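You operate a simulated robot arm through the tools that you are given. There is no shell and no other tool. Be economical: measure what you need, move in short steps, check, and stop when the job is done.

The job below is to be done with a simulated two-armed robot. You get a single attempt, and the scene is never put back.

TASK
Fetch the handled pad from the top of the high grey table and stand it on the white plate. Then put the blue-capped vial on the middle of the side bench away on the top of the high grey table. Then open the cards drawer, put the white card from the inside of the cards drawer in the blue out tray, then shut the drawer. Keep to this order. Set down upright: handled pad, white card.

Only the result counts: the job must be done as asked and must still hold three seconds after the hand-in. Knocking over, shifting, dropping, spilling or breaking anything else fails it.

THE ROBOT
Two 7-joint arms with two-finger parallel grippers on one trunk, on a base that drives. Base frame: it is fixed to the floor where the robot stands at the start and does not move with it; the origin is under the middle of the robot, x ahead of it, y to its left, z up; the surface under the hand at the start is at about z = 85. Lengths are in cm, angles in rad, forces in N, time in s.
The left shoulder is at the start at [2, 11.3, 122.2], the right one opposite. With the tool pointing down near the work surface each hand reaches from about 22 to 60 cm from the robot's upright axis, wherever it stands, measured 20 degrees to its own side. Places, roughly: blue out tray [-175, -25, 75]; blue-capped vial [150, 150, 100]; cards drawer [-510, 320, 60]; high grey table [40, -30, 80]; white card [-500, 325, 50]; white plate (10x10x3 cm) [20, -40, 90]. Payload 1.57 kg a hand.
Tool frame (each hand has its own): the origin (TCP) lies between the finger pads and is the grasp point; the fingertips stand 3 cm ahead of it; z points along the fingers, y is the line along which they close. Largest opening 8 cm; finger width 1.7, thickness 1.2; the body of the gripper, 4 by 8.2 cm, starts 8 cm behind the TCP.
Orientation is that of the tool frame in the base frame, as a unit quaternion [x, y, z, w]. With the fingers straight down and closing along the base's y, the tool's x points along the base's -x, its y along +y and its z along -z.

THE INTERFACE
- The arms move only by the tool arm_command. It takes "left_steps", "right_steps" or both (then of equal length, played together; a hand with none holds still); each is a list of rows, each an object (a shift or turn left out is 0, a gripper value left out holds the last) with "claw": the finger opening in cm, from 0 to 8; "delta_pos": the shift along the tool's x, y, z in cm, a list of three; "angular": the turn, a rotation vector about the tool's x, y, z in rad, a list of three. In form: [{"claw": claw, "delta_pos": [dx, dy, dz], "angular": [rx, ry, rz]}, ...]. A call has 1 to 20 rows; each row is the pose to reach, as a shift and turn from the pose commanded when the call began, along the tool's axes at that moment. Each row takes 0.2 s and may step no farther than 5 cm and 0.15 rad from the row before; otherwise, or with a gripper value out of range, the whole call is refused. Where a pose cannot be reached the arm comes as near as it can. A force on the tool above 40 N (or 10 N above the force at the start of the call, whichever is more), or a blocked arm, ends the call early, and 0.2 s more pass. Each finger travels about 4.5 cm/s and halts on what it meets, pressing with about 35 N; the grip force reading is that of the motor and also rises with nothing between the fingers. The clock runs only during rows and for 0.2 s after the last one: add rows that repeat a pose to give the fingers time. The reply holds the time, the measured pose of the TCP, the force on the tool along the base axes, the opening and the grip force, in the units named above and with some noise, with the torque about the TCP (base axes, N m) and any sound that the robot's microphone picked up, and new pictures: "show" is both (left out), scene, wrist or none (wrist: the cameras of the hands that moved).
- Cameras (640 x 400 px; columns grow to the right, rows downward): "scene" is now at [8.71, -4.09, 133.27]; the picture's right is [-0.46, -0.89, 0.00], its down [-0.54, 0.28, -0.79] and it looks along [0.71, -0.36, -0.61] (base axes); focal length 252 px, centre (320, 200). "left" rides on the left gripper at [7.2, 0.7, -12.2] in its tool frame; the picture's right is [-0.09, 1.00, 0.00], its down [-0.84, -0.08, -0.54] and it looks along [-0.54, -0.05, 0.84] (tool axes); focal length 238 px, centre (320, 200). "right" rides on the right gripper at [7.2, -0.7, -12.2] in its tool frame; the picture's right is [0.09, 1.00, 0.00], its down [-0.84, 0.08, -0.54] and it looks along [-0.54, 0.05, 0.84] (tool axes); focal length 238 px, centre (320, 200). There is no depth. A picture from a camera that has moved, and an enlarged one, comes with that camera's place and axes in the base frame and with its lens. The place of the scene camera against the robot may be out by one fixed shift of up to 1.2 cm in any direction.
- lift_body(by): slides the trunk up (or, below 0, down) by that many cm; the arms and the scene camera ride with it, the base frame stays. It gives what a move gives, with no picture.
- base_move(legs): drives the robot by 1 to 6 legs, each [ahead, left, turn to the left] in cm, cm and rad, along the robot's own axes; the way and the turn of a leg run together, so that a leg with both is an arc; at most 150 cm and 3.142 rad a leg. The arms and the cameras ride along, it lands a little off, and it stops where it bumps. It gives what a move gives, and a new picture of the scene camera.
- turn_head(pan, tilt): turns the head with the scene camera to pan (to the left, within 1.396 rad either way) and tilt (down, from -0.506 to 1.204), counted from straight ahead of the robot. It gives what a move gives, and a new picture of the scene camera.
- inspect(camera, box): a new picture of the part [left, top, right, bottom] of that camera's present view, enlarged. The clock stands still meanwhile.
- sign_off(): hands the job in; it is judged then, once.

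Work in short steps. Places have to be worked out from the pictures, the camera data and where the tool is seen: move nearer, look again, correct. Check each grasp and each placing, and mend what went wrong. You have 165 turns and 260 pictures in all, those below and enlarged ones among them. Open the grippers and draw the arms clear of the work before you hand the job in, unless the task says otherwise; then end with one line.

The tools are called after "Emit:" by a JSON object that holds its "op" and its "data". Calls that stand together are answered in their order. arm_command: Moves the arms, as the interface text tells. Its arguments: {"type":"object","properties":{"left_steps":{"type":"array"},"right_steps":{"type":"array"},"show":{"type":"string","enum":["both","scene","wrist","none"]}},"required":[]} The other tools are called the same way: lift_body (by) slides the trunk up or down; base_move (legs) drives the base; turn_head (pan, tilt) turns the head that bears the scene camera; inspect (camera, box) takes an enlarged picture of a part of a camera's view; sign_off () hands the job in.

At the start:

```text
time_s: 0.0
left_tcp_pos: [44.67, 5.08, 119.54]
left_orientation: [-0.001, 1.0, 0.0, -0.001]
left_contact_force: [0.9, -0.5, 0.1]
left_wrist_torque: [0.0, 0.02, 0.0]
left_opening: 8.01
left_grasp_force: 0.0
right_tcp_pos: [36.89, -31.41, 110.41]
right_orientation: [0.0, 1.0, 0.0, -0.001]
right_contact_force: [-0.4, 0.2, 0.5]
right_wrist_torque: [0.02, 0.01, 0.01]
right_opening: 7.99
right_grasp_force: 0.1
trunk travel left (down, up): [-27.5, 29.5]
robot x, y, heading: [0.08, 0.07, -0.002]
head pan, tilt: [-0.476, 0.653]
```

scene: 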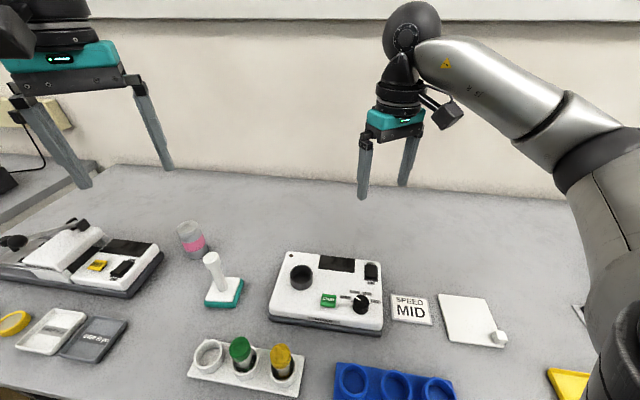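
right: 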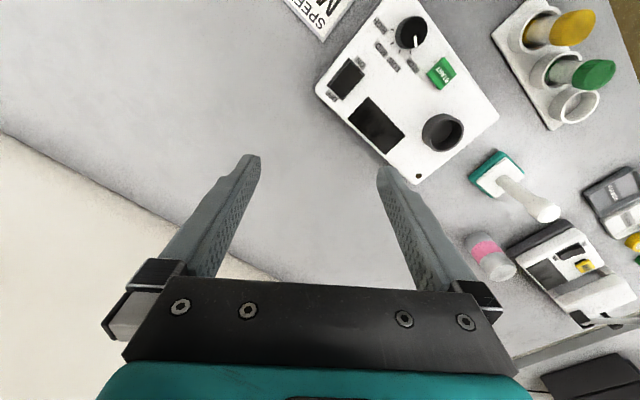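
left: 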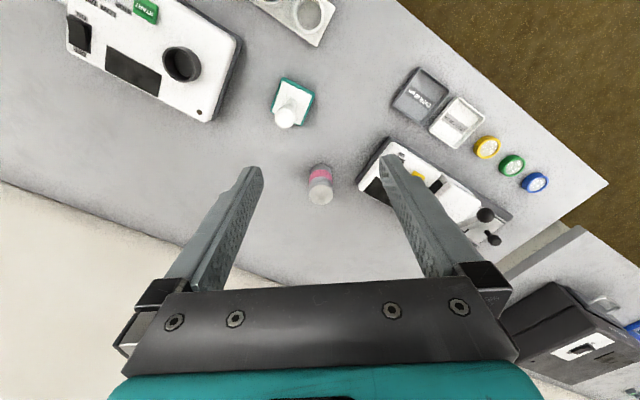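

I'll look closely at the pad and the plate first.

Emit:
{"op": "inspect", "data": {"camera": "scene", "box": [160, 200, 320, 320]}}

Emit:
{"op": "inspect", "data": {"camera": "scene", "box": [380, 260, 620, 400]}}

```text
3.33 times, centred on (240, 260) of scene
camera zoom: at [8.71, -4.09, 133.27], right [-0.46, -0.89, 0.0], down [-0.54, 0.28, -0.79], along [0.71, -0.36, -0.61], focal length 840 px, centre (587, 0)
```

zoom: 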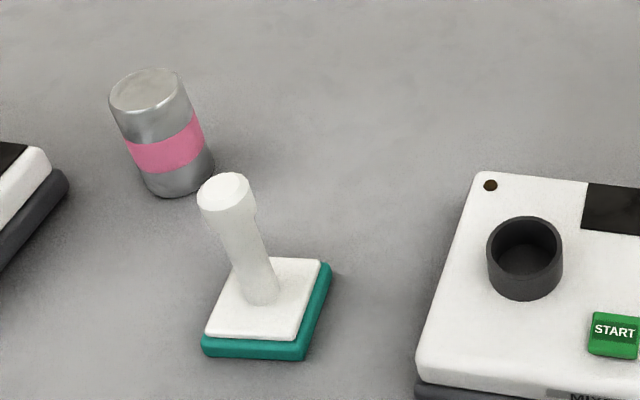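

```text
2.67 times, centred on (500, 330) of scene
camera zoom: at [8.71, -4.09, 133.27], right [-0.46, -0.89, 0.0], down [-0.54, 0.28, -0.79], along [0.71, -0.36, -0.61], focal length 672 px, centre (-160, -147)
```

zoom: 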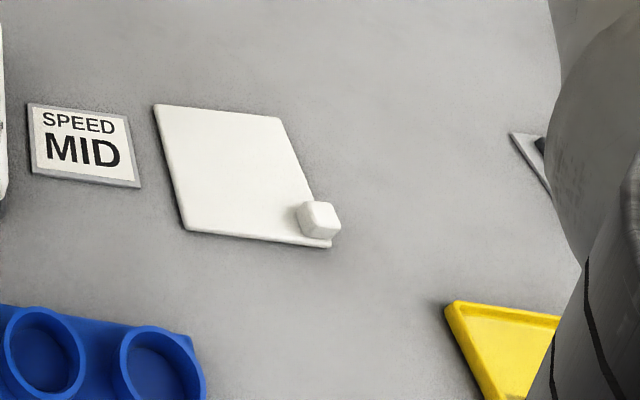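

The pad's handle stands at about (45.3, -0.2) with its top near z 97. The plate is centred at about (17.7, -40.8), with a small block on one corner. I'll move the left arm aside and bring the right hand over the pad.

Emit:
{"op": "arm_command", "data": {"left_steps": [{"delta_pos": [0, 5, 0]}, {"delta_pos": [0, 10, 0]}, {"delta_pos": [0, 15, 0]}, {"delta_pos": [0, 20, 0]}, {"delta_pos": [0, 24, 0]}, {"delta_pos": [0, 24, 0]}, {"delta_pos": [0, 24, 0]}, {"delta_pos": [0, 24, 0]}, {"delta_pos": [0, 24, 0]}], "right_steps": [{"delta_pos": [0, 0, 0]}, {"delta_pos": [-1.2, 4.5, 0]}, {"delta_pos": [-2.4, 9, 0]}, {"delta_pos": [-3.6, 13.5, 0]}, {"delta_pos": [-4.8, 18, 0]}, {"delta_pos": [-6, 22.5, 0]}, {"delta_pos": [-7.2, 27, 0]}, {"delta_pos": [-8.4, 31.2, 0]}, {"delta_pos": [-8.4, 31.2, 0]}]}}

```text
time_s: 2.0
left_tcp_pos: [44.86, 29.11, 119.9]
left_orientation: [0.0, 1.0, 0.0, 0.0]
left_contact_force: [-0.1, 0.3, 0.0]
left_wrist_torque: [0.01, -0.01, 0.03]
left_opening: 8.04
left_grasp_force: 0.1
right_tcp_pos: [45.56, -0.09, 110.48]
right_orientation: [0.0, 1.0, 0.001, -0.001]
right_contact_force: [-0.5, -1.3, 0.3]
right_wrist_torque: [0.02, 0.02, 0.03]
right_opening: 8.01
right_grasp_force: 0.1
trunk travel left (down, up): [-27.5, 29.5]
robot x, y, heading: [-0.19, -0.21, -0.001]
head pan, tilt: [-0.476, 0.653]
camera scene: at [8.7, -4.13, 133.27], right [-0.46, -0.89, 0.0], down [-0.54, 0.28, -0.79], along [0.71, -0.36, -0.61], focal length 252 px, centre (320, 200)
camera right: at [38.24, -0.76, 122.7], right [-0.09, 1.0, 0.0], down [0.84, 0.08, 0.54], along [0.54, 0.05, -0.84], focal length 238 px, centre (320, 200)
camera left: at [37.69, 29.61, 132.02], right [0.09, 1.0, 0.0], down [0.84, -0.08, 0.54], along [0.54, -0.05, -0.84], focal length 238 px, centre (320, 200)
```

scene: 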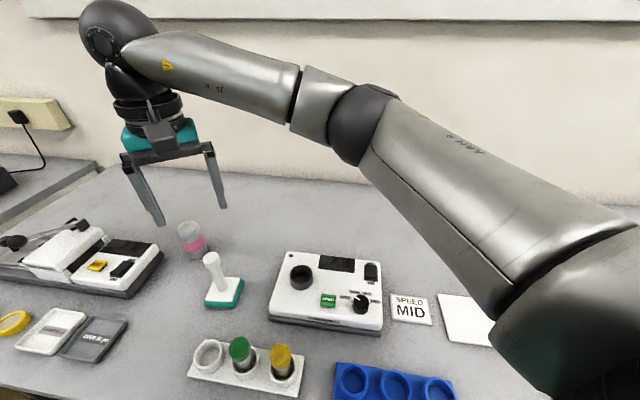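
right: 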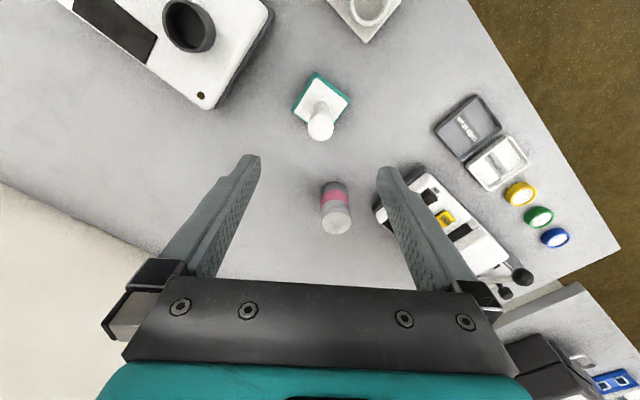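
left: 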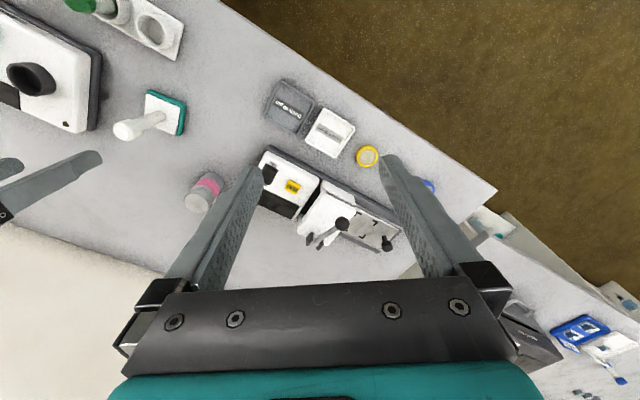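

The handle is directly under the hand: I make it (45.35, -0.1) and the TCP is at (45.56, -0.09). I'll descend to z≈92.5 and close.

Emit:
{"op": "arm_command", "data": {"right_steps": [{"claw": 6, "delta_pos": [0.2, 0, 4.5]}, {"delta_pos": [0.2, 0, 9]}, {"delta_pos": [0.2, 0, 13.5]}, {"delta_pos": [0.2, 0, 17.8]}, {"delta_pos": [0.2, 0, 17.8]}, {"claw": 1, "delta_pos": [0.2, 0, 17.8]}, {"claw": 0, "delta_pos": [0.2, 0, 17.8]}, {"delta_pos": [0.2, 0, 17.8]}, {"delta_pos": [0.2, 0, 17.8]}, {"delta_pos": [0.2, 0, 17.8]}, {"delta_pos": [0.2, 0, 17.8]}]}}

```text
time_s: 4.4
left_tcp_pos: [44.89, 29.15, 119.86]
left_orientation: [-0.001, 1.0, 0.0, -0.001]
left_contact_force: [-0.7, -0.4, 0.9]
left_wrist_torque: [0.01, 0.0, 0.01]
left_opening: 8.0
left_grasp_force: 0.2
right_tcp_pos: [44.94, 0.09, 92.57]
right_orientation: [0.0, 1.0, 0.0, 0.0]
right_contact_force: [-0.1, -0.2, -0.7]
right_wrist_torque: [0.0, 0.0, 0.02]
right_opening: 2.7
right_grasp_force: 35.5
trunk travel left (down, up): [-27.5, 29.5]
robot x, y, heading: [-0.23, -0.05, -0.002]
head pan, tilt: [-0.476, 0.653]
camera scene: at [8.72, -4.09, 133.27], right [-0.46, -0.89, 0.0], down [-0.54, 0.28, -0.79], along [0.71, -0.36, -0.61], focal length 252 px, centre (320, 200)
camera right: at [37.86, -0.62, 104.85], right [-0.09, 1.0, 0.0], down [0.84, 0.08, 0.54], along [0.54, 0.05, -0.84], focal length 238 px, centre (320, 200)
```

scene: 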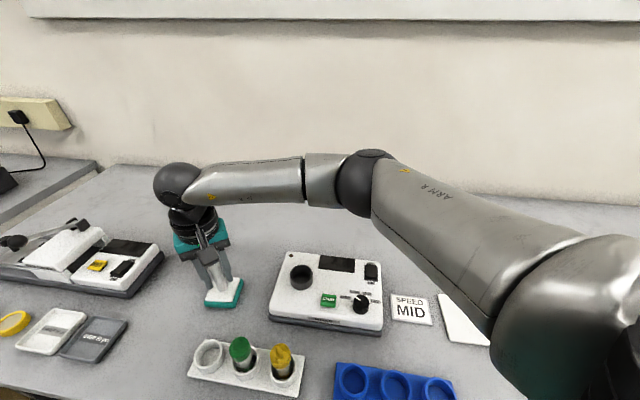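
right: 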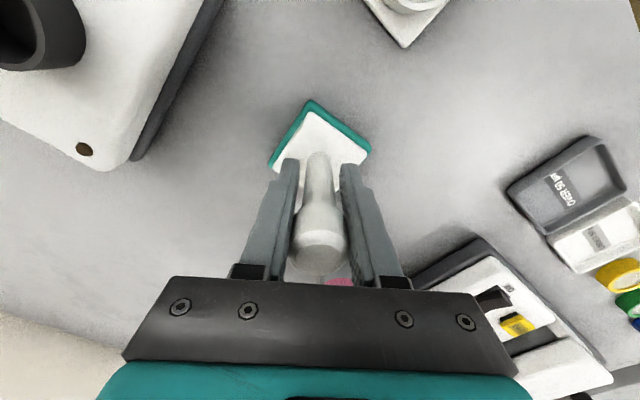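

The grasp holds at 2.7 cm and 35 N. I'll lift the pad straight up.

Emit:
{"op": "arm_command", "data": {"right_steps": [{"delta_pos": [0, 0, -3]}, {"delta_pos": [0, 0, -7]}, {"delta_pos": [0, 0, -11]}, {"delta_pos": [0, 0, -14]}, {"delta_pos": [0, 0, -14]}]}}

```text
time_s: 5.6
left_tcp_pos: [44.68, 29.23, 119.84]
left_orientation: [-0.001, 1.0, 0.0, 0.0]
left_contact_force: [-0.1, -0.6, 0.1]
left_wrist_torque: [-0.03, -0.01, 0.04]
left_opening: 8.02
left_grasp_force: 0.1
right_tcp_pos: [45.01, -0.32, 106.54]
right_orientation: [0.0, 1.0, 0.0, 0.0]
right_contact_force: [-0.3, -0.1, -0.9]
right_wrist_torque: [-0.02, 0.0, 0.02]
right_opening: 2.7
right_grasp_force: 34.6
trunk travel left (down, up): [-27.5, 29.5]
robot x, y, heading: [0.08, 0.27, -0.002]
head pan, tilt: [-0.476, 0.653]
camera scene: at [8.73, -4.1, 133.26], right [-0.46, -0.89, 0.0], down [-0.54, 0.28, -0.79], along [0.71, -0.36, -0.61], focal length 252 px, centre (320, 200)
camera right: at [37.93, -0.9, 118.82], right [-0.09, 1.0, 0.0], down [0.84, 0.08, 0.54], along [0.54, 0.05, -0.84], focal length 238 px, centre (320, 200)
```

scene: 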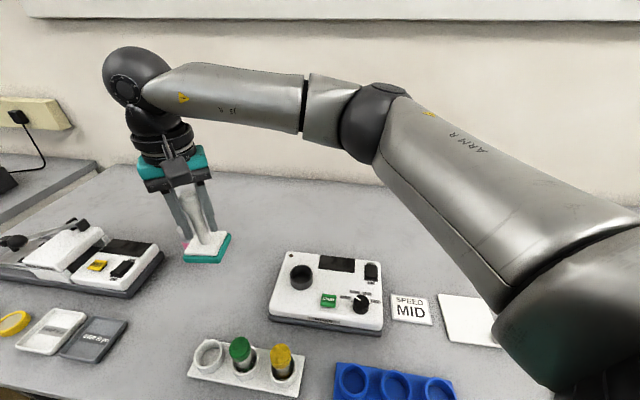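
right: 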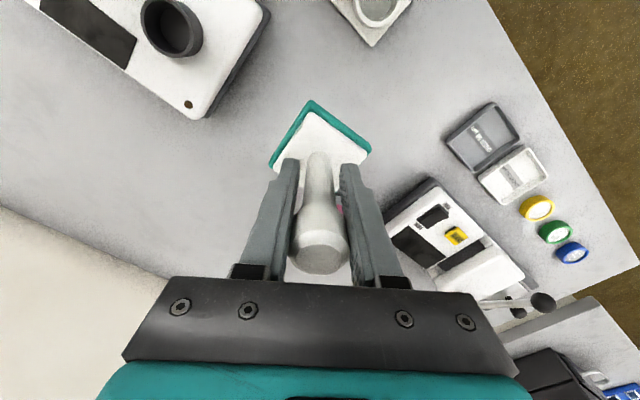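

The pad is lifted cleanly. I'll carry it across at this height to above the plate, turning slightly to line up with the plate's edges.

Emit:
{"op": "arm_command", "data": {"right_steps": [{"delta_pos": [2.45, -3.66, 0]}, {"delta_pos": [4.9, -7.33, 0]}, {"delta_pos": [7.36, -11, 0]}, {"delta_pos": [9.8, -14.65, 0]}, {"delta_pos": [12.27, -18.3, 0]}, {"delta_pos": [14.7, -22, 0]}, {"delta_pos": [17.2, -25.6, 0]}, {"delta_pos": [19.6, -29.3, 0]}, {"delta_pos": [22.1, -33, 0], "angular": [0, 0, 0.04]}, {"delta_pos": [24.5, -36.6, 0], "angular": [0, 0, 0.07]}, {"delta_pos": [27, -40.3, 0], "angular": [0, 0, 0.07]}, {"delta_pos": [27, -40.3, 0], "angular": [0, 0, 0.07]}]}}

Emit:
{"op": "turn_head", "data": {"pan": -1.0, "tilt": 0.75}}

```text
time_s: 8.2
left_tcp_pos: [44.84, 29.14, 119.92]
left_orientation: [-0.001, 1.0, 0.001, 0.0]
left_contact_force: [0.5, -0.5, -0.5]
left_wrist_torque: [-0.02, 0.03, -0.02]
left_opening: 7.99
left_grasp_force: 0.1
right_tcp_pos: [18.21, -40.57, 106.76]
right_orientation: [0.034, 0.999, 0.0, 0.0]
right_contact_force: [0.3, -0.1, -0.1]
right_wrist_torque: [0.03, 0.03, 0.0]
right_opening: 2.69
right_grasp_force: 34.6
trunk travel left (down, up): [-27.5, 29.5]
robot x, y, heading: [0.35, 0.29, -0.0]
head pan, tilt: [-0.476, 0.653]
camera scene: at [8.75, -4.08, 133.26], right [-0.46, -0.89, 0.0], down [-0.54, 0.28, -0.79], along [0.71, -0.36, -0.61], focal length 252 px, centre (320, 200)
camera right: at [10.92, -40.62, 118.99], right [-0.02, 1.0, 0.0], down [0.84, 0.02, 0.54], along [0.54, 0.01, -0.84], focal length 238 px, centre (320, 200)
```

scene: 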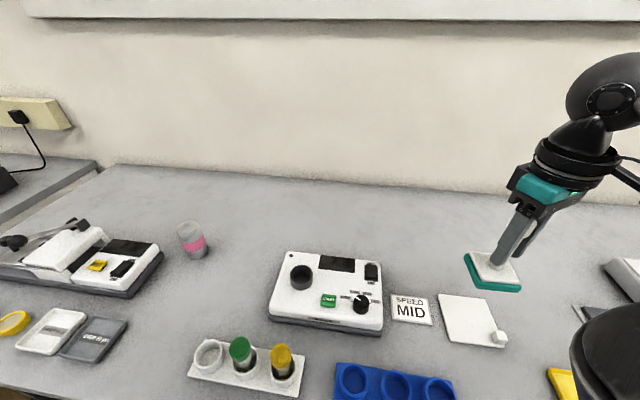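
right: 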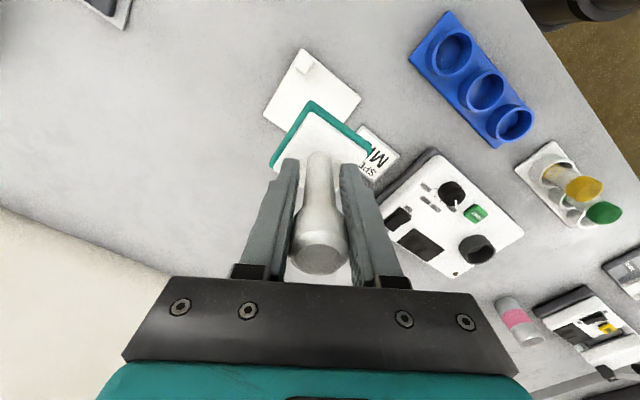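

```text
time_s: 9.2
left_tcp_pos: [44.88, 29.1, 119.95]
left_orientation: [-0.001, 1.0, 0.001, 0.0]
left_contact_force: [0.0, -0.3, -0.4]
left_wrist_torque: [0.0, -0.01, -0.01]
left_opening: 8.01
left_grasp_force: 0.1
right_tcp_pos: [18.19, -40.44, 106.75]
right_orientation: [0.035, 0.999, 0.0, 0.0]
right_contact_force: [0.1, -0.2, -0.5]
right_wrist_torque: [0.02, 0.0, 0.0]
right_opening: 2.7
right_grasp_force: 35.0
trunk travel left (down, up): [-27.5, 29.5]
robot x, y, heading: [-0.09, -0.27, 0.001]
head pan, tilt: [-1.0, 0.75]
camera scene: at [5.5, -7.08, 132.43], right [-0.84, -0.54, 0.0], down [-0.37, 0.57, -0.73], along [0.4, -0.62, -0.68], focal length 252 px, centre (320, 200)
```

scene: 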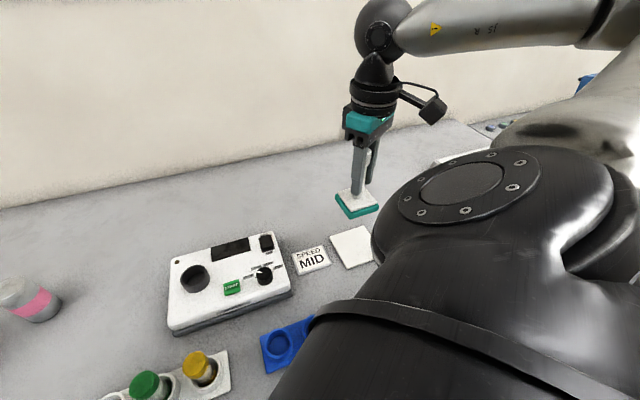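

I'll zoom in to measure where the pad sits in the hand relative to the plate.

Emit:
{"op": "inspect", "data": {"camera": "right", "box": [240, 30, 400, 190]}}

Emit:
{"op": "inspect", "data": {"camera": "scene", "box": [300, 160, 420, 280]}}

```text
2.50 times, centred on (320, 110) of right
camera zoom: at [10.92, -40.6, 119.0], right [-0.02, 1.0, 0.0], down [0.84, 0.02, 0.54], along [0.54, 0.01, -0.84], focal length 596 px, centre (320, 425)
```

zoom: 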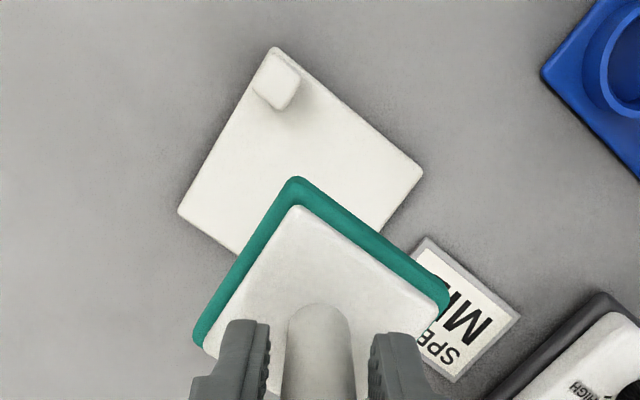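

```text
3.33 times, centred on (360, 220) of scene
camera zoom: at [5.5, -7.08, 132.43], right [-0.84, -0.54, 0.0], down [-0.37, 0.57, -0.73], along [0.4, -0.62, -0.68], focal length 840 px, centre (187, 133)
```

zoom: 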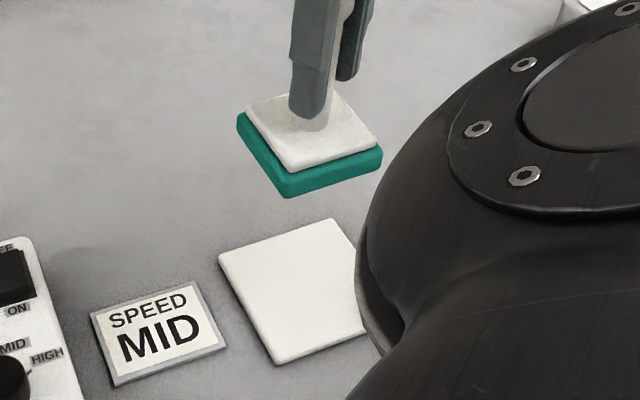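

The pad's centre sits about 0.85 cm ahead of the TCP. The plate centre is about (17.7, -41.7), and the block takes its near corner. I'll aim the pad centre at about (18.7, -41.5), descend partway and check again.

Emit:
{"op": "arm_command", "data": {"right_steps": [{"delta_pos": [0.28, -1.02, 3]}, {"delta_pos": [0.28, -1.02, 6]}, {"delta_pos": [0.28, -1.02, 9]}, {"delta_pos": [0.28, -1.02, 10]}, {"delta_pos": [0.28, -1.02, 10]}], "show": "none"}}

Emit:
{"op": "inspect", "data": {"camera": "right", "box": [240, 60, 400, 190]}}

Emit:
{"op": "inspect", "data": {"camera": "scene", "box": [300, 180, 400, 280]}}

```text
time_s: 10.3
left_tcp_pos: [44.71, 29.31, 119.81]
left_orientation: [-0.001, 1.0, 0.0, 0.0]
left_contact_force: [0.8, 0.5, -0.2]
left_wrist_torque: [0.01, -0.02, 0.03]
left_opening: 8.01
left_grasp_force: 0.0
right_tcp_pos: [17.59, -41.27, 96.7]
right_orientation: [0.034, 0.999, 0.0, 0.0]
right_contact_force: [-0.6, 0.0, -0.6]
right_wrist_torque: [-0.04, 0.06, 0.0]
right_opening: 2.68
right_grasp_force: 35.2
trunk travel left (down, up): [-27.5, 29.5]
robot x, y, heading: [-0.05, -0.08, -0.003]
head pan, tilt: [-1.0, 0.75]
```

```text
3.08 times, centred on (320, 125) of right
camera zoom: at [10.38, -41.43, 108.98], right [-0.02, 1.0, 0.0], down [0.84, 0.02, 0.54], along [0.54, 0.01, -0.84], focal length 733 px, centre (320, 431)
```

zoom: 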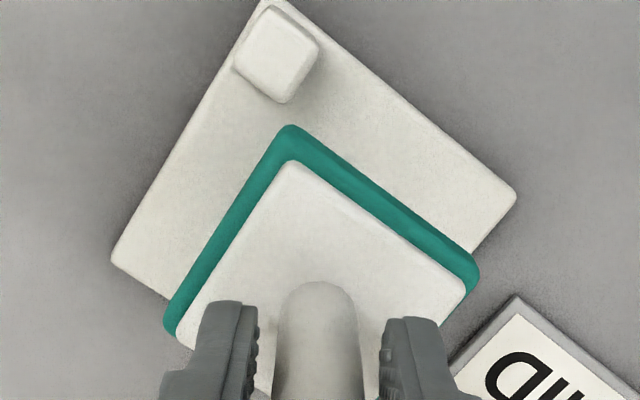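

```text
4.00 times, centred on (350, 230) of scene
camera zoom: at [5.49, -7.09, 132.43], right [-0.84, -0.54, 0.0], down [-0.37, 0.57, -0.73], along [0.4, -0.62, -0.68], focal length 1008 px, centre (200, 80)
```

zoom: 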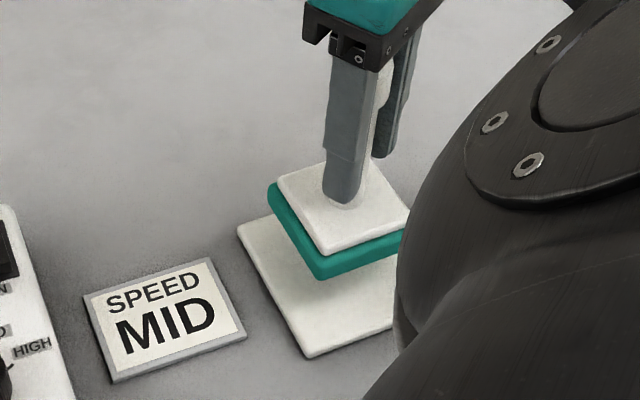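

The pad's centre is over (18.55, -41.35), clear of the block, and both estimates of the plate agree. I'll lower it gently until contact.

Emit:
{"op": "arm_command", "data": {"right_steps": [{"delta_pos": [-0.1, -0.1, 1.5]}, {"delta_pos": [-0.1, -0.1, 2.4]}, {"delta_pos": [-0.1, -0.1, 2.7]}, {"delta_pos": [-0.1, -0.1, 2.9]}, {"delta_pos": [-0.1, -0.1, 2.9]}], "show": "wrist"}}

Emit:
{"op": "inspect", "data": {"camera": "scene", "box": [300, 180, 400, 280]}}

```text
time_s: 11.6
left_tcp_pos: [44.86, 29.22, 119.9]
left_orientation: [-0.002, 1.0, 0.0, 0.0]
left_contact_force: [-0.7, 1.5, -0.5]
left_wrist_torque: [0.0, -0.02, 0.01]
left_opening: 7.99
left_grasp_force: 0.0
right_tcp_pos: [17.76, -41.46, 93.85]
right_orientation: [0.035, 0.999, 0.0, 0.0]
right_contact_force: [-0.2, -0.2, -0.5]
right_wrist_torque: [-0.01, -0.03, 0.01]
right_opening: 2.68
right_grasp_force: 35.3
trunk travel left (down, up): [-27.5, 29.5]
robot x, y, heading: [-0.04, 0.06, -0.001]
head pan, tilt: [-1.0, 0.75]
camera right: at [10.6, -41.58, 106.12], right [-0.02, 1.0, 0.0], down [0.84, 0.02, 0.54], along [0.54, 0.01, -0.84], focal length 238 px, centre (320, 200)
```

right: 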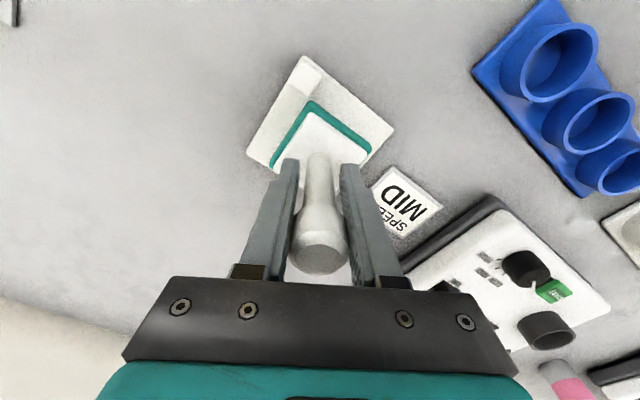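

```text
4.00 times, centred on (350, 230) of scene
camera zoom: at [5.49, -7.09, 132.43], right [-0.84, -0.54, 0.0], down [-0.37, 0.57, -0.73], along [0.4, -0.62, -0.68], focal length 1008 px, centre (200, 80)
```

zoom: 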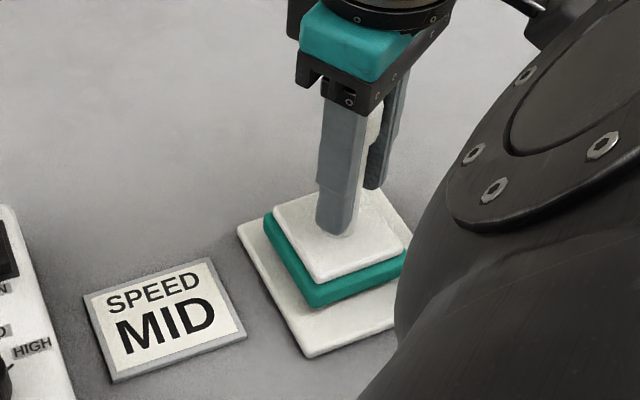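

No contact yet, so I'll go on down in 0.2 cm steps.

Emit:
{"op": "arm_command", "data": {"right_steps": [{"delta_pos": [0, 0, 0.2]}, {"delta_pos": [0, 0, 0.4]}, {"delta_pos": [0, 0, 0.6]}, {"delta_pos": [0, 0, 0.75]}, {"delta_pos": [0, 0, 0.75]}], "show": "wrist"}}

Emit:
{"op": "inspect", "data": {"camera": "scene", "box": [300, 180, 400, 280]}}

```text
time_s: 12.9
left_tcp_pos: [44.71, 29.31, 119.93]
left_orientation: [-0.001, 1.0, -0.001, 0.0]
left_contact_force: [0.1, -0.3, -0.5]
left_wrist_torque: [0.01, 0.02, -0.02]
left_opening: 7.99
left_grasp_force: 0.0
right_tcp_pos: [17.91, -41.52, 93.38]
right_orientation: [0.036, 0.999, -0.003, 0.002]
right_contact_force: [-5.2, 2.6, 20.1]
right_wrist_torque: [0.36, 0.22, 0.02]
right_opening: 2.72
right_grasp_force: 35.2
trunk travel left (down, up): [-27.5, 29.5]
robot x, y, heading: [-0.14, 0.0, 0.002]
head pan, tilt: [-1.0, 0.75]
stopped in row 5 (right hand): the force on the tool passed its limit at 41 N (the readings are from after the stop); the commanded pose is now the measured one
camera right: at [10.6, -41.52, 105.56], right [-0.02, 1.0, -0.01], down [0.84, 0.02, 0.55], along [0.55, 0.01, -0.84], focal length 238 px, centre (320, 200)
```

right: 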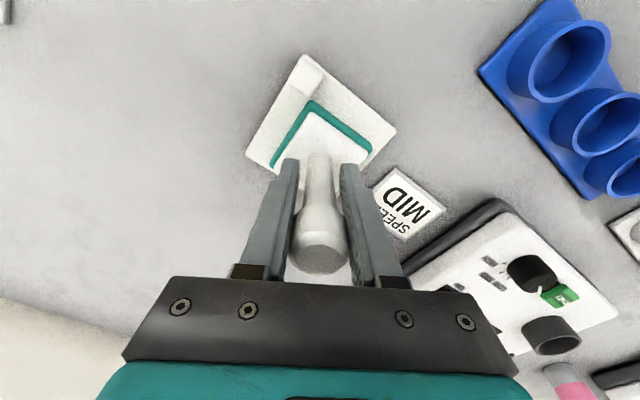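

```text
4.00 times, centred on (350, 230) of scene
camera zoom: at [5.37, -6.93, 132.44], right [-0.84, -0.54, 0.0], down [-0.37, 0.57, -0.73], along [0.4, -0.62, -0.68], focal length 1008 px, centre (200, 80)
```

zoom: 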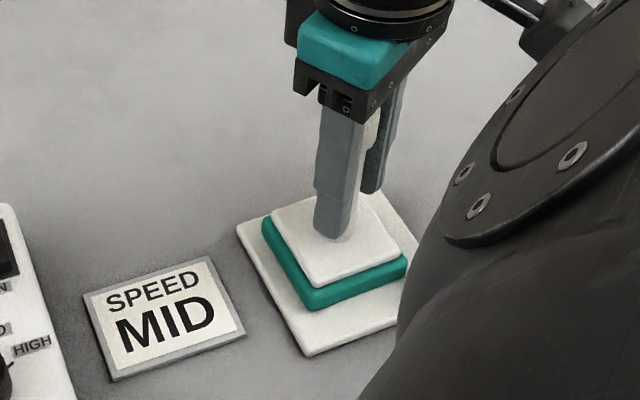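

It's in contact with the plate. I'll ease off the force, open, and retreat straight up.

Emit:
{"op": "arm_command", "data": {"right_steps": [{"delta_pos": [0, 0, -0.1]}, {"claw": 3.5, "delta_pos": [0, 0, -0.1]}, {"claw": 6, "delta_pos": [0, 0, -0.1]}, {"claw": 7, "delta_pos": [0, 0, -0.1]}, {"delta_pos": [0, 0, -0.1]}, {"delta_pos": [0, 0, -3]}, {"delta_pos": [0, 0, -7]}, {"delta_pos": [0, 0, -12]}, {"delta_pos": [0, 0, -17]}, {"delta_pos": [0, 0, -17]}]}}

```text
time_s: 15.1
left_tcp_pos: [44.85, 29.15, 119.87]
left_orientation: [-0.001, 1.0, 0.0, 0.0]
left_contact_force: [1.0, -0.1, 0.4]
left_wrist_torque: [-0.02, 0.02, 0.01]
left_opening: 8.02
left_grasp_force: 0.0
right_tcp_pos: [18.08, -41.67, 110.11]
right_orientation: [0.035, 0.999, -0.002, 0.003]
right_contact_force: [-0.6, -0.9, -0.3]
right_wrist_torque: [0.0, 0.03, 0.01]
right_opening: 7.0
right_grasp_force: 0.1
trunk travel left (down, up): [-27.5, 29.5]
robot x, y, heading: [0.51, -0.09, 0.001]
head pan, tilt: [-1.0, 0.75]
camera scene: at [5.49, -7.09, 132.43], right [-0.84, -0.54, 0.0], down [-0.37, 0.57, -0.73], along [0.4, -0.62, -0.68], focal length 252 px, centre (320, 200)
camera right: at [10.72, -41.69, 122.32], right [-0.02, 1.0, 0.0], down [0.84, 0.02, 0.55], along [0.55, 0.01, -0.84], focal length 238 px, centre (320, 200)
```

scene: 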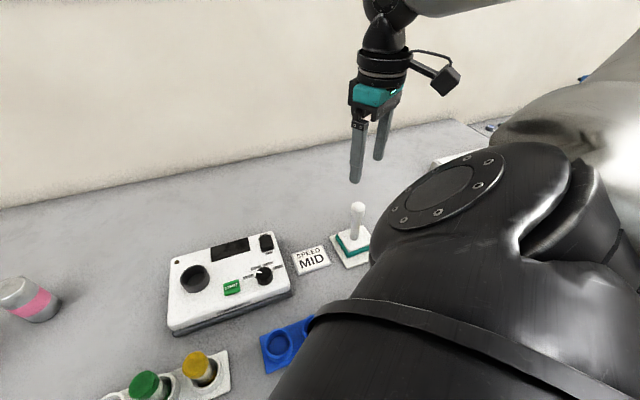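
right: 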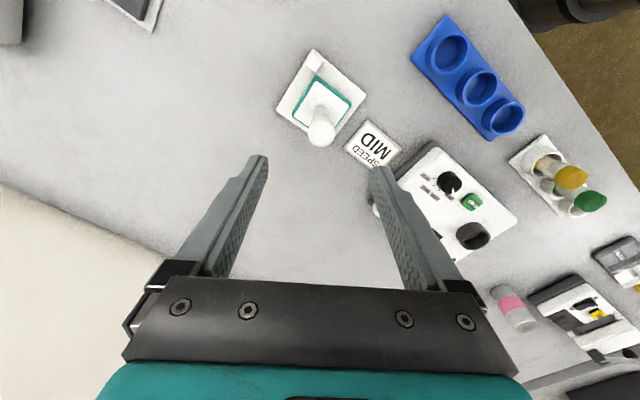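

The pad stands on the plate. Next is the vial, so I'll look left towards the side bench.

Emit:
{"op": "inspect", "data": {"camera": "right", "box": [250, 20, 410, 160]}}

Emit:
{"op": "turn_head", "data": {"pan": 0.8, "tilt": 0.3}}

```text
2.86 times, centred on (330, 90) of right
camera zoom: at [10.72, -41.69, 122.32], right [-0.02, 1.0, 0.0], down [0.84, 0.02, 0.55], along [0.55, 0.01, -0.84], focal length 681 px, centre (291, 514)
```

zoom: 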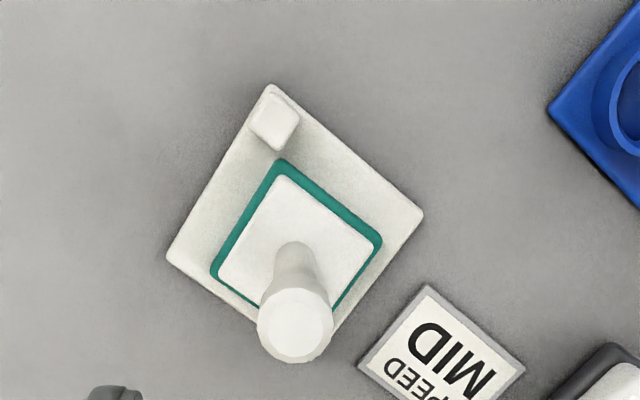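

```text
time_s: 16.9
left_tcp_pos: [44.82, 29.07, 119.93]
left_orientation: [-0.001, 1.0, 0.0, 0.0]
left_contact_force: [0.4, -0.4, 0.5]
left_wrist_torque: [0.0, -0.02, 0.01]
left_opening: 8.02
left_grasp_force: 0.0
right_tcp_pos: [18.02, -41.59, 110.09]
right_orientation: [0.036, 0.999, -0.002, 0.003]
right_contact_force: [0.4, 0.5, 1.5]
right_wrist_torque: [0.01, 0.0, -0.01]
right_opening: 6.98
right_grasp_force: 0.1
trunk travel left (down, up): [-27.5, 29.5]
robot x, y, heading: [0.43, -0.08, 0.001]
head pan, tilt: [0.799, 0.3]
camera scene: at [7.52, 6.57, 136.47], right [0.72, -0.7, 0.0], down [-0.21, -0.21, -0.96], along [0.67, 0.68, -0.3], focal length 252 px, centre (320, 200)
```

scene: 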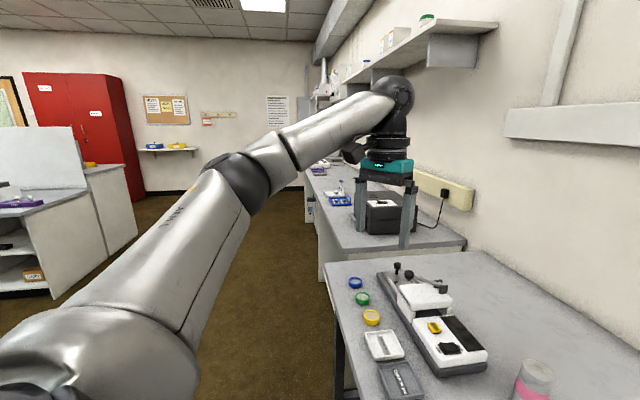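

Emit:
{"op": "inspect", "data": {"camera": "scene", "box": [290, 60, 470, 260]}}

Emit:
{"op": "inspect", "data": {"camera": "scene", "box": [0, 60, 300, 300]}}

```text
2.00 times, centred on (380, 160) of scene
camera zoom: at [7.52, 6.57, 136.47], right [0.72, -0.7, 0.0], down [-0.21, -0.21, -0.96], along [0.67, 0.68, -0.3], focal length 504 px, centre (200, 280)
```

zoom: 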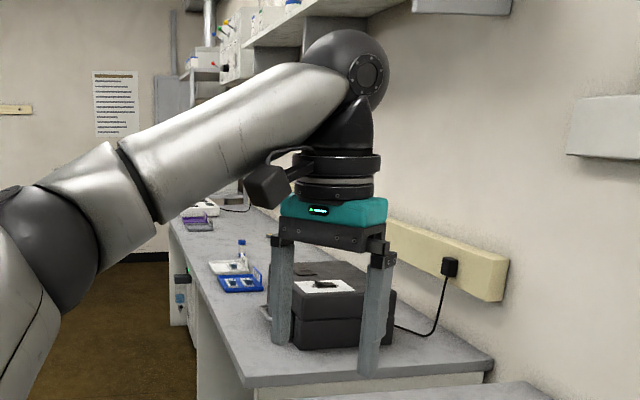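

```text
1.67 times, centred on (150, 180) of scene
camera zoom: at [7.52, 6.57, 136.47], right [0.72, -0.7, 0.0], down [-0.21, -0.21, -0.96], along [0.67, 0.68, -0.3], focal length 420 px, centre (603, 233)
```

zoom: 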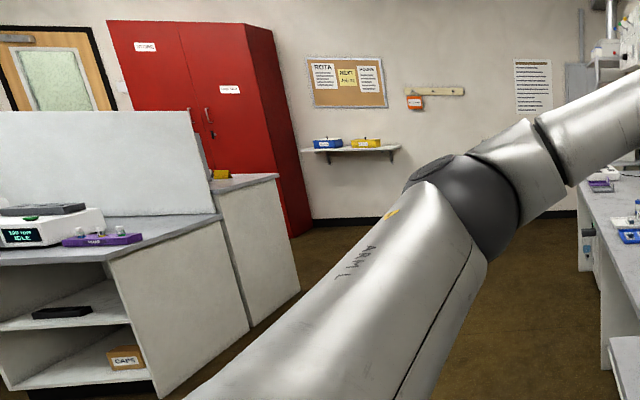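

The pad is within the plate. The vial with the blue cap is on the side bench, which runs along the wall at about 53° in the base frame. I'll tuck the arms in, then back away from the table and turn to face the wall.

Emit:
{"op": "arm_command", "data": {"right_steps": [{"delta_pos": [0, 0, -4]}, {"delta_pos": [-3, 3, -8]}, {"delta_pos": [-6, 6, -10]}, {"delta_pos": [-9, 9, -10]}, {"delta_pos": [-12, 12, -10]}, {"delta_pos": [-15, 15, -10], "angular": [0, 0, -0.07]}, {"delta_pos": [-16, 18, -10], "angular": [0, 0, -0.07]}], "left_steps": [{"delta_pos": [3, -2, 0]}, {"delta_pos": [6, -4, 0]}, {"delta_pos": [9, -6, 0]}, {"delta_pos": [10, -7, 0]}, {"delta_pos": [10, -7, 0]}, {"delta_pos": [10, -7, 0]}, {"delta_pos": [10, -7, 0]}], "show": "none"}}

Emit:
{"op": "base_move", "data": {"legs": [[-24, 18, 0], [0, 0, -0.645]]}}

```text
refused: row 2 steps farther than a row can; nothing moved
```

```text
time_s: 20.6
left_tcp_pos: [29.71, 14.46, 119.86]
left_orientation: [0.313, 0.95, 0.0, 0.0]
left_contact_force: [-0.6, 0.5, -0.2]
left_wrist_torque: [0.04, 0.01, 0.02]
left_opening: 8.0
left_grasp_force: 0.1
right_tcp_pos: [-34.07, -26.54, 110.07]
right_orientation: [0.347, 0.938, -0.002, 0.002]
right_contact_force: [0.1, -0.4, 0.1]
right_wrist_torque: [0.0, 0.0, 0.0]
right_opening: 7.02
right_grasp_force: 0.1
trunk travel left (down, up): [-27.5, 29.5]
robot x, y, heading: [-23.67, 17.84, -0.643]
head pan, tilt: [0.799, 0.3]
camera scene: at [-13.65, 18.47, 136.47], right [0.16, -0.99, 0.0], down [-0.29, -0.05, -0.96], along [0.94, 0.15, -0.3], focal length 252 px, centre (320, 200)
```

scene: 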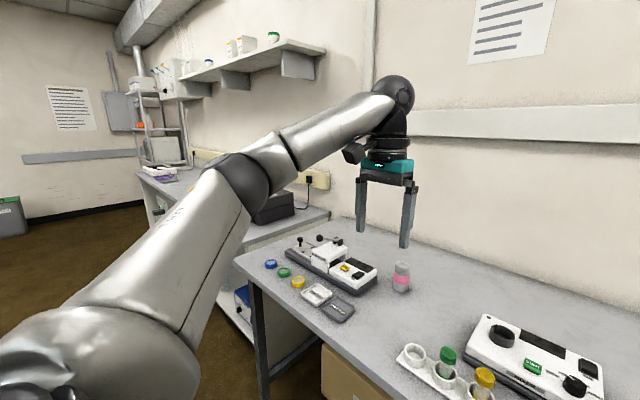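

The arm move was refused for its step size, but the base moved without trouble. I'll redo the tuck with shorter steps.

Emit:
{"op": "arm_command", "data": {"right_steps": [{"delta_pos": [0, 0, -4]}, {"delta_pos": [-2, 2, -7]}, {"delta_pos": [-5, 5, -9]}, {"delta_pos": [-8, 8, -10]}, {"delta_pos": [-11, 11, -10]}, {"delta_pos": [-14, 14, -10], "angular": [0, 0, -0.07]}, {"delta_pos": [-16, 17, -10], "angular": [0, 0, -0.07]}], "left_steps": [{"delta_pos": [3, -2, 0]}, {"delta_pos": [6, -4, 0]}, {"delta_pos": [9, -6, 0]}, {"delta_pos": [10, -7, 0]}, {"delta_pos": [10, -7, 0]}, {"delta_pos": [10, -7, 0]}, {"delta_pos": [10, -7, 0]}], "show": "none"}}

Emit:
{"op": "base_move", "data": {"legs": [[0, 110, 0]]}}

```text
time_s: 22.2
left_tcp_pos: [17.48, 14.68, 119.87]
left_orientation: [0.313, 0.95, 0.0, -0.001]
left_contact_force: [-0.3, 0.5, 0.4]
left_wrist_torque: [-0.02, 0.0, 0.0]
left_opening: 8.01
left_grasp_force: 0.1
right_tcp_pos: [-10.78, -23.73, 120.11]
right_orientation: [0.314, 0.95, -0.003, 0.002]
right_contact_force: [-0.1, 0.7, -0.2]
right_wrist_torque: [0.02, -0.01, 0.03]
right_opening: 7.01
right_grasp_force: 0.0
trunk travel left (down, up): [-27.5, 29.5]
robot x, y, heading: [-23.66, 17.41, -0.638]
head pan, tilt: [0.799, 0.3]
```

```text
time_s: 27.9
left_tcp_pos: [82.04, 104.91, 119.94]
left_orientation: [0.301, 0.954, -0.001, 0.0]
left_contact_force: [0.4, 0.0, 0.1]
left_wrist_torque: [0.01, 0.02, -0.01]
left_opening: 8.0
left_grasp_force: 0.1
right_tcp_pos: [54.64, 65.87, 120.12]
right_orientation: [0.302, 0.953, -0.004, 0.002]
right_contact_force: [0.2, 0.0, -1.0]
right_wrist_torque: [-0.01, -0.03, -0.03]
right_opening: 6.99
right_grasp_force: 0.0
trunk travel left (down, up): [-27.5, 29.5]
robot x, y, heading: [41.05, 106.76, -0.614]
head pan, tilt: [0.799, 0.3]
camera scene: at [50.84, 108.01, 136.47], right [0.19, -0.98, 0.0], down [-0.29, -0.05, -0.96], along [0.94, 0.18, -0.3], focal length 252 px, centre (320, 200)
```

scene: 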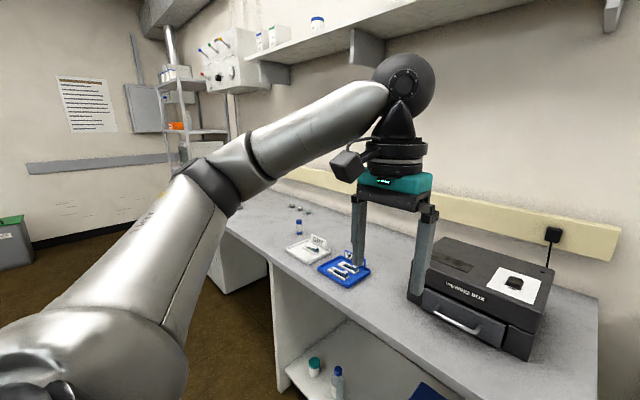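

Emit:
{"op": "inspect", "data": {"camera": "scene", "box": [240, 180, 400, 300]}}

Emit:
{"op": "inspect", "data": {"camera": "left", "box": [0, 0, 640, 400]}}

```text
3.33 times, centred on (320, 240) of scene
camera zoom: at [50.84, 108.01, 136.47], right [0.19, -0.98, 0.0], down [-0.29, -0.05, -0.96], along [0.94, 0.18, -0.3], focal length 840 px, centre (320, 67)
```

zoom: 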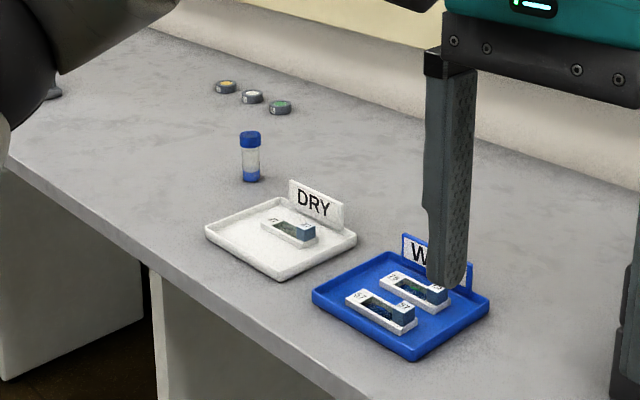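

```text
1.00 times, centred on (320, 200) of left (not enlarged: the box is as wide or as high as the picture)
camera zoom: at [76.57, 109.46, 132.11], right [0.65, 0.76, 0.0], down [0.64, -0.54, 0.54], along [0.41, -0.35, -0.84], focal length 238 px, centre (320, 200)
```

zoom: 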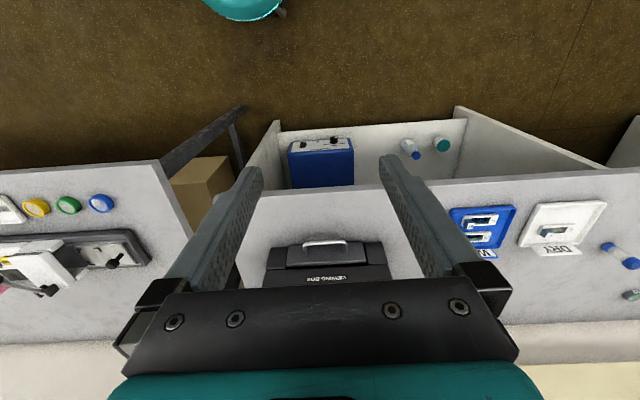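

The target is the standing vial beside the DRY tray, at about (160, 140). I'll drive further left and look again.

Emit:
{"op": "base_move", "data": {"legs": [[0, 85, -0.03]]}}

Emit:
{"op": "turn_head", "data": {"pan": 0.2, "tilt": 0.6}}

```text
time_s: 32.4
left_tcp_pos: [132.11, 172.85, 119.88]
left_orientation: [0.315, 0.949, 0.0, 0.0]
left_contact_force: [-0.1, 0.6, -1.0]
left_wrist_torque: [0.0, 0.05, -0.03]
left_opening: 8.01
left_grasp_force: 0.0
right_tcp_pos: [103.52, 134.5, 120.11]
right_orientation: [0.317, 0.949, -0.003, 0.001]
right_contact_force: [0.0, 0.1, 0.1]
right_wrist_torque: [-0.02, -0.02, 0.02]
right_opening: 7.0
right_grasp_force: 0.2
trunk travel left (down, up): [-27.5, 29.5]
robot x, y, heading: [90.76, 176.46, -0.644]
head pan, tilt: [0.799, 0.3]
camera scene: at [101.0, 176.81, 136.47], right [0.16, -0.99, 0.0], down [-0.29, -0.05, -0.96], along [0.94, 0.15, -0.3], focal length 252 px, centre (320, 200)
```

scene: 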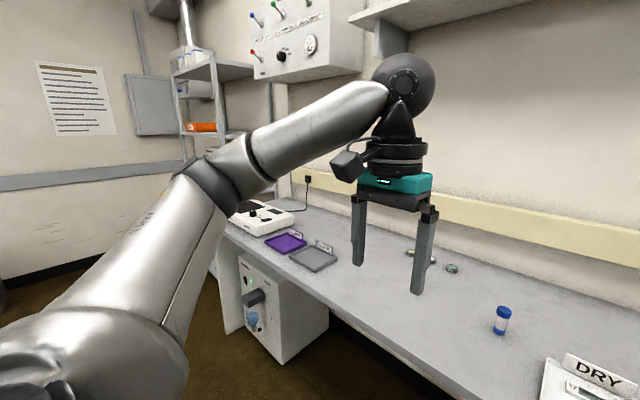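

```text
time_s: 33.4
left_tcp_pos: [132.05, 172.81, 120.05]
left_orientation: [0.315, 0.949, 0.0, 0.0]
left_contact_force: [0.5, -0.6, 0.3]
left_wrist_torque: [-0.04, 0.0, -0.02]
left_opening: 7.99
left_grasp_force: 0.1
right_tcp_pos: [103.57, 134.52, 120.09]
right_orientation: [0.317, 0.948, -0.003, 0.002]
right_contact_force: [-0.4, 1.1, 0.1]
right_wrist_torque: [0.01, 0.02, 0.03]
right_opening: 6.99
right_grasp_force: 0.1
trunk travel left (down, up): [-27.5, 29.5]
robot x, y, heading: [90.9, 176.29, -0.646]
head pan, tilt: [0.201, 0.6]
camera scene: at [99.75, 171.55, 133.72], right [-0.43, -0.9, 0.0], down [-0.51, 0.24, -0.83], along [0.75, -0.35, -0.56], focal length 252 px, centre (320, 200)
```

scene: 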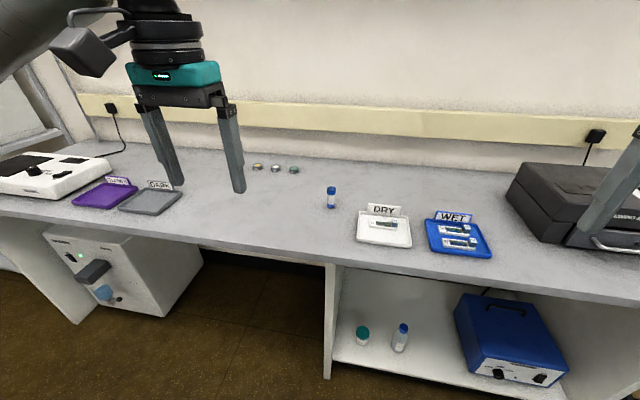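

Emit:
{"op": "inspect", "data": {"camera": "left", "box": [0, 0, 640, 400]}}

Emit:
{"op": "inspect", "data": {"camera": "scene", "box": [240, 140, 440, 260]}}

```text
1.00 times, centred on (320, 200) of left (not enlarged: the box is as wide or as high as the picture)
camera zoom: at [126.74, 177.5, 132.12], right [0.67, 0.74, 0.0], down [0.62, -0.56, 0.54], along [0.4, -0.36, -0.84], focal length 238 px, centre (320, 200)
```

zoom: 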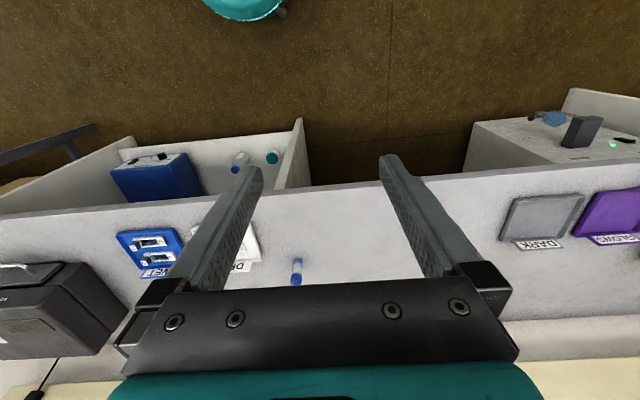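

```text
3.20 times, centred on (340, 200) of scene
camera zoom: at [99.75, 171.55, 133.72], right [-0.43, -0.9, 0.0], down [-0.51, 0.24, -0.83], along [0.75, -0.35, -0.56], focal length 806 px, centre (256, 200)
```

zoom: 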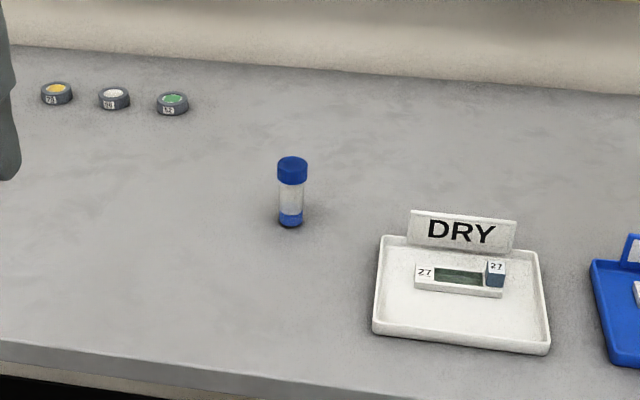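

By triangulation the vial's base is at about (158, 140.5, 86), with its cap top near z 93.5. That puts it 75 cm ahead and 12 cm left of the robot. I'll drive 31 cm ahead.

Emit:
{"op": "base_move", "data": {"legs": [[31, 0, 0]]}}

Emit:
{"op": "inspect", "data": {"camera": "left", "box": [0, 0, 640, 400]}}

```text
time_s: 35.5
left_tcp_pos: [156.6, 154.56, 119.97]
left_orientation: [0.314, 0.949, 0.0, 0.0]
left_contact_force: [-0.2, -0.2, 0.3]
left_wrist_torque: [0.01, -0.01, -0.01]
left_opening: 8.02
left_grasp_force: 0.0
right_tcp_pos: [128.19, 116.31, 120.11]
right_orientation: [0.316, 0.949, -0.003, 0.002]
right_contact_force: [-0.7, 0.2, -0.6]
right_wrist_torque: [0.02, 0.04, 0.01]
right_opening: 7.0
right_grasp_force: 0.0
trunk travel left (down, up): [-27.5, 29.5]
robot x, y, heading: [115.59, 157.38, -0.642]
head pan, tilt: [0.201, 0.6]
camera scene: at [124.28, 153.24, 133.71], right [-0.43, -0.9, 0.0], down [-0.51, 0.24, -0.82], along [0.75, -0.35, -0.57], focal length 252 px, centre (320, 200)
```

scene: 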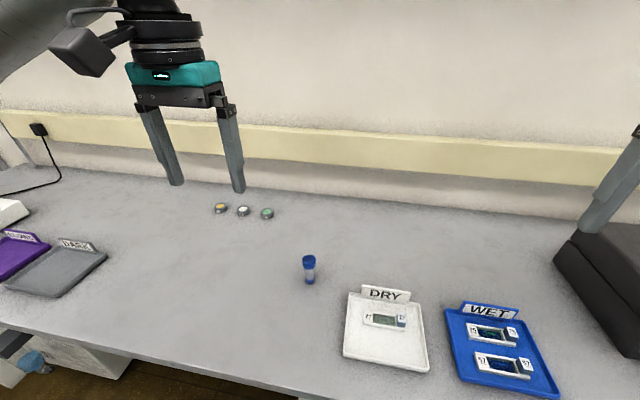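

```text
1.00 times, centred on (320, 200) of left (not enlarged: the box is as wide or as high as the picture)
camera zoom: at [151.26, 159.23, 132.1], right [0.67, 0.74, 0.0], down [0.63, -0.56, 0.54], along [0.4, -0.36, -0.84], focal length 238 px, centre (320, 200)
```

zoom: 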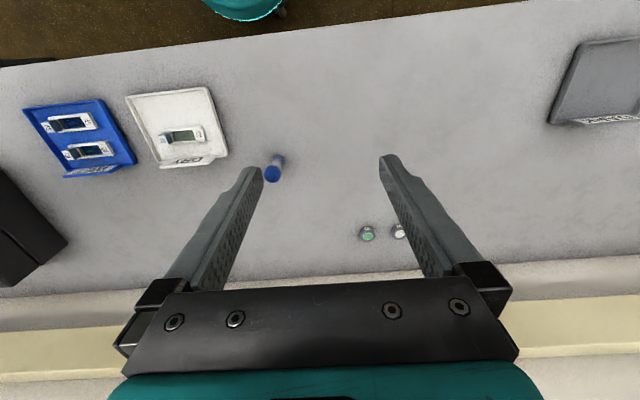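

The left camera puts the vial, standing straight, at (159.7, 140.0). I'll move the left hand over it and part of the way down.

Emit:
{"op": "arm_command", "data": {"left_steps": [{"delta_pos": [-3.7, -3.2, 0]}, {"delta_pos": [-7.4, -6.5, 0]}, {"delta_pos": [-11.2, -9.76, 0]}, {"claw": 5, "delta_pos": [-11.2, -9.76, 5]}, {"delta_pos": [-11.2, -9.76, 10]}, {"delta_pos": [-11.2, -9.76, 15]}, {"delta_pos": [-11.2, -9.76, 15]}]}}

```text
time_s: 37.1
left_tcp_pos: [159.62, 140.29, 105.16]
left_orientation: [0.315, 0.949, 0.0, 0.0]
left_contact_force: [1.3, 0.8, 0.9]
left_wrist_torque: [-0.02, 0.0, -0.01]
left_opening: 5.01
left_grasp_force: 0.1
right_tcp_pos: [127.96, 116.2, 120.07]
right_orientation: [0.316, 0.949, -0.004, 0.002]
right_contact_force: [-1.0, -0.2, 0.6]
right_wrist_torque: [0.0, -0.03, 0.02]
right_opening: 7.01
right_grasp_force: 0.1
trunk travel left (down, up): [-27.5, 29.5]
robot x, y, heading: [115.42, 157.48, -0.641]
head pan, tilt: [0.201, 0.6]
camera scene: at [124.21, 153.28, 133.73], right [-0.43, -0.9, 0.0], down [-0.51, 0.24, -0.83], along [0.75, -0.35, -0.56], focal length 252 px, centre (320, 200)
camera left: at [154.29, 144.89, 117.3], right [0.67, 0.74, 0.0], down [0.63, -0.56, 0.54], along [0.4, -0.36, -0.84], focal length 238 px, centre (320, 200)
```

scene: 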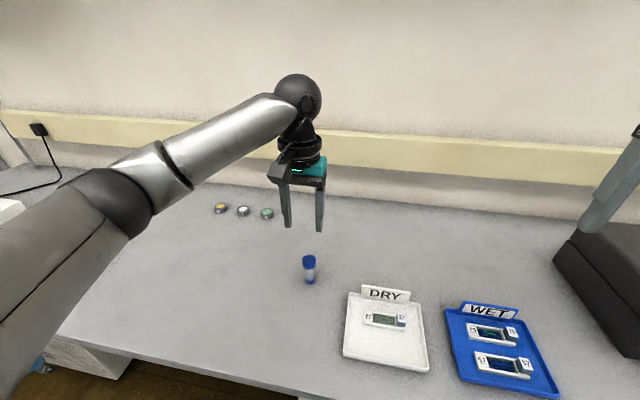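
left: 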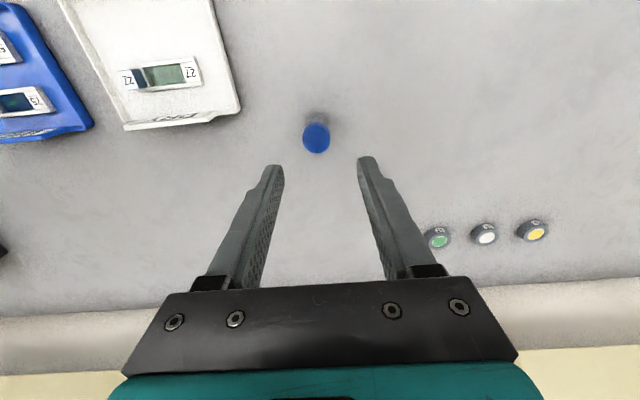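

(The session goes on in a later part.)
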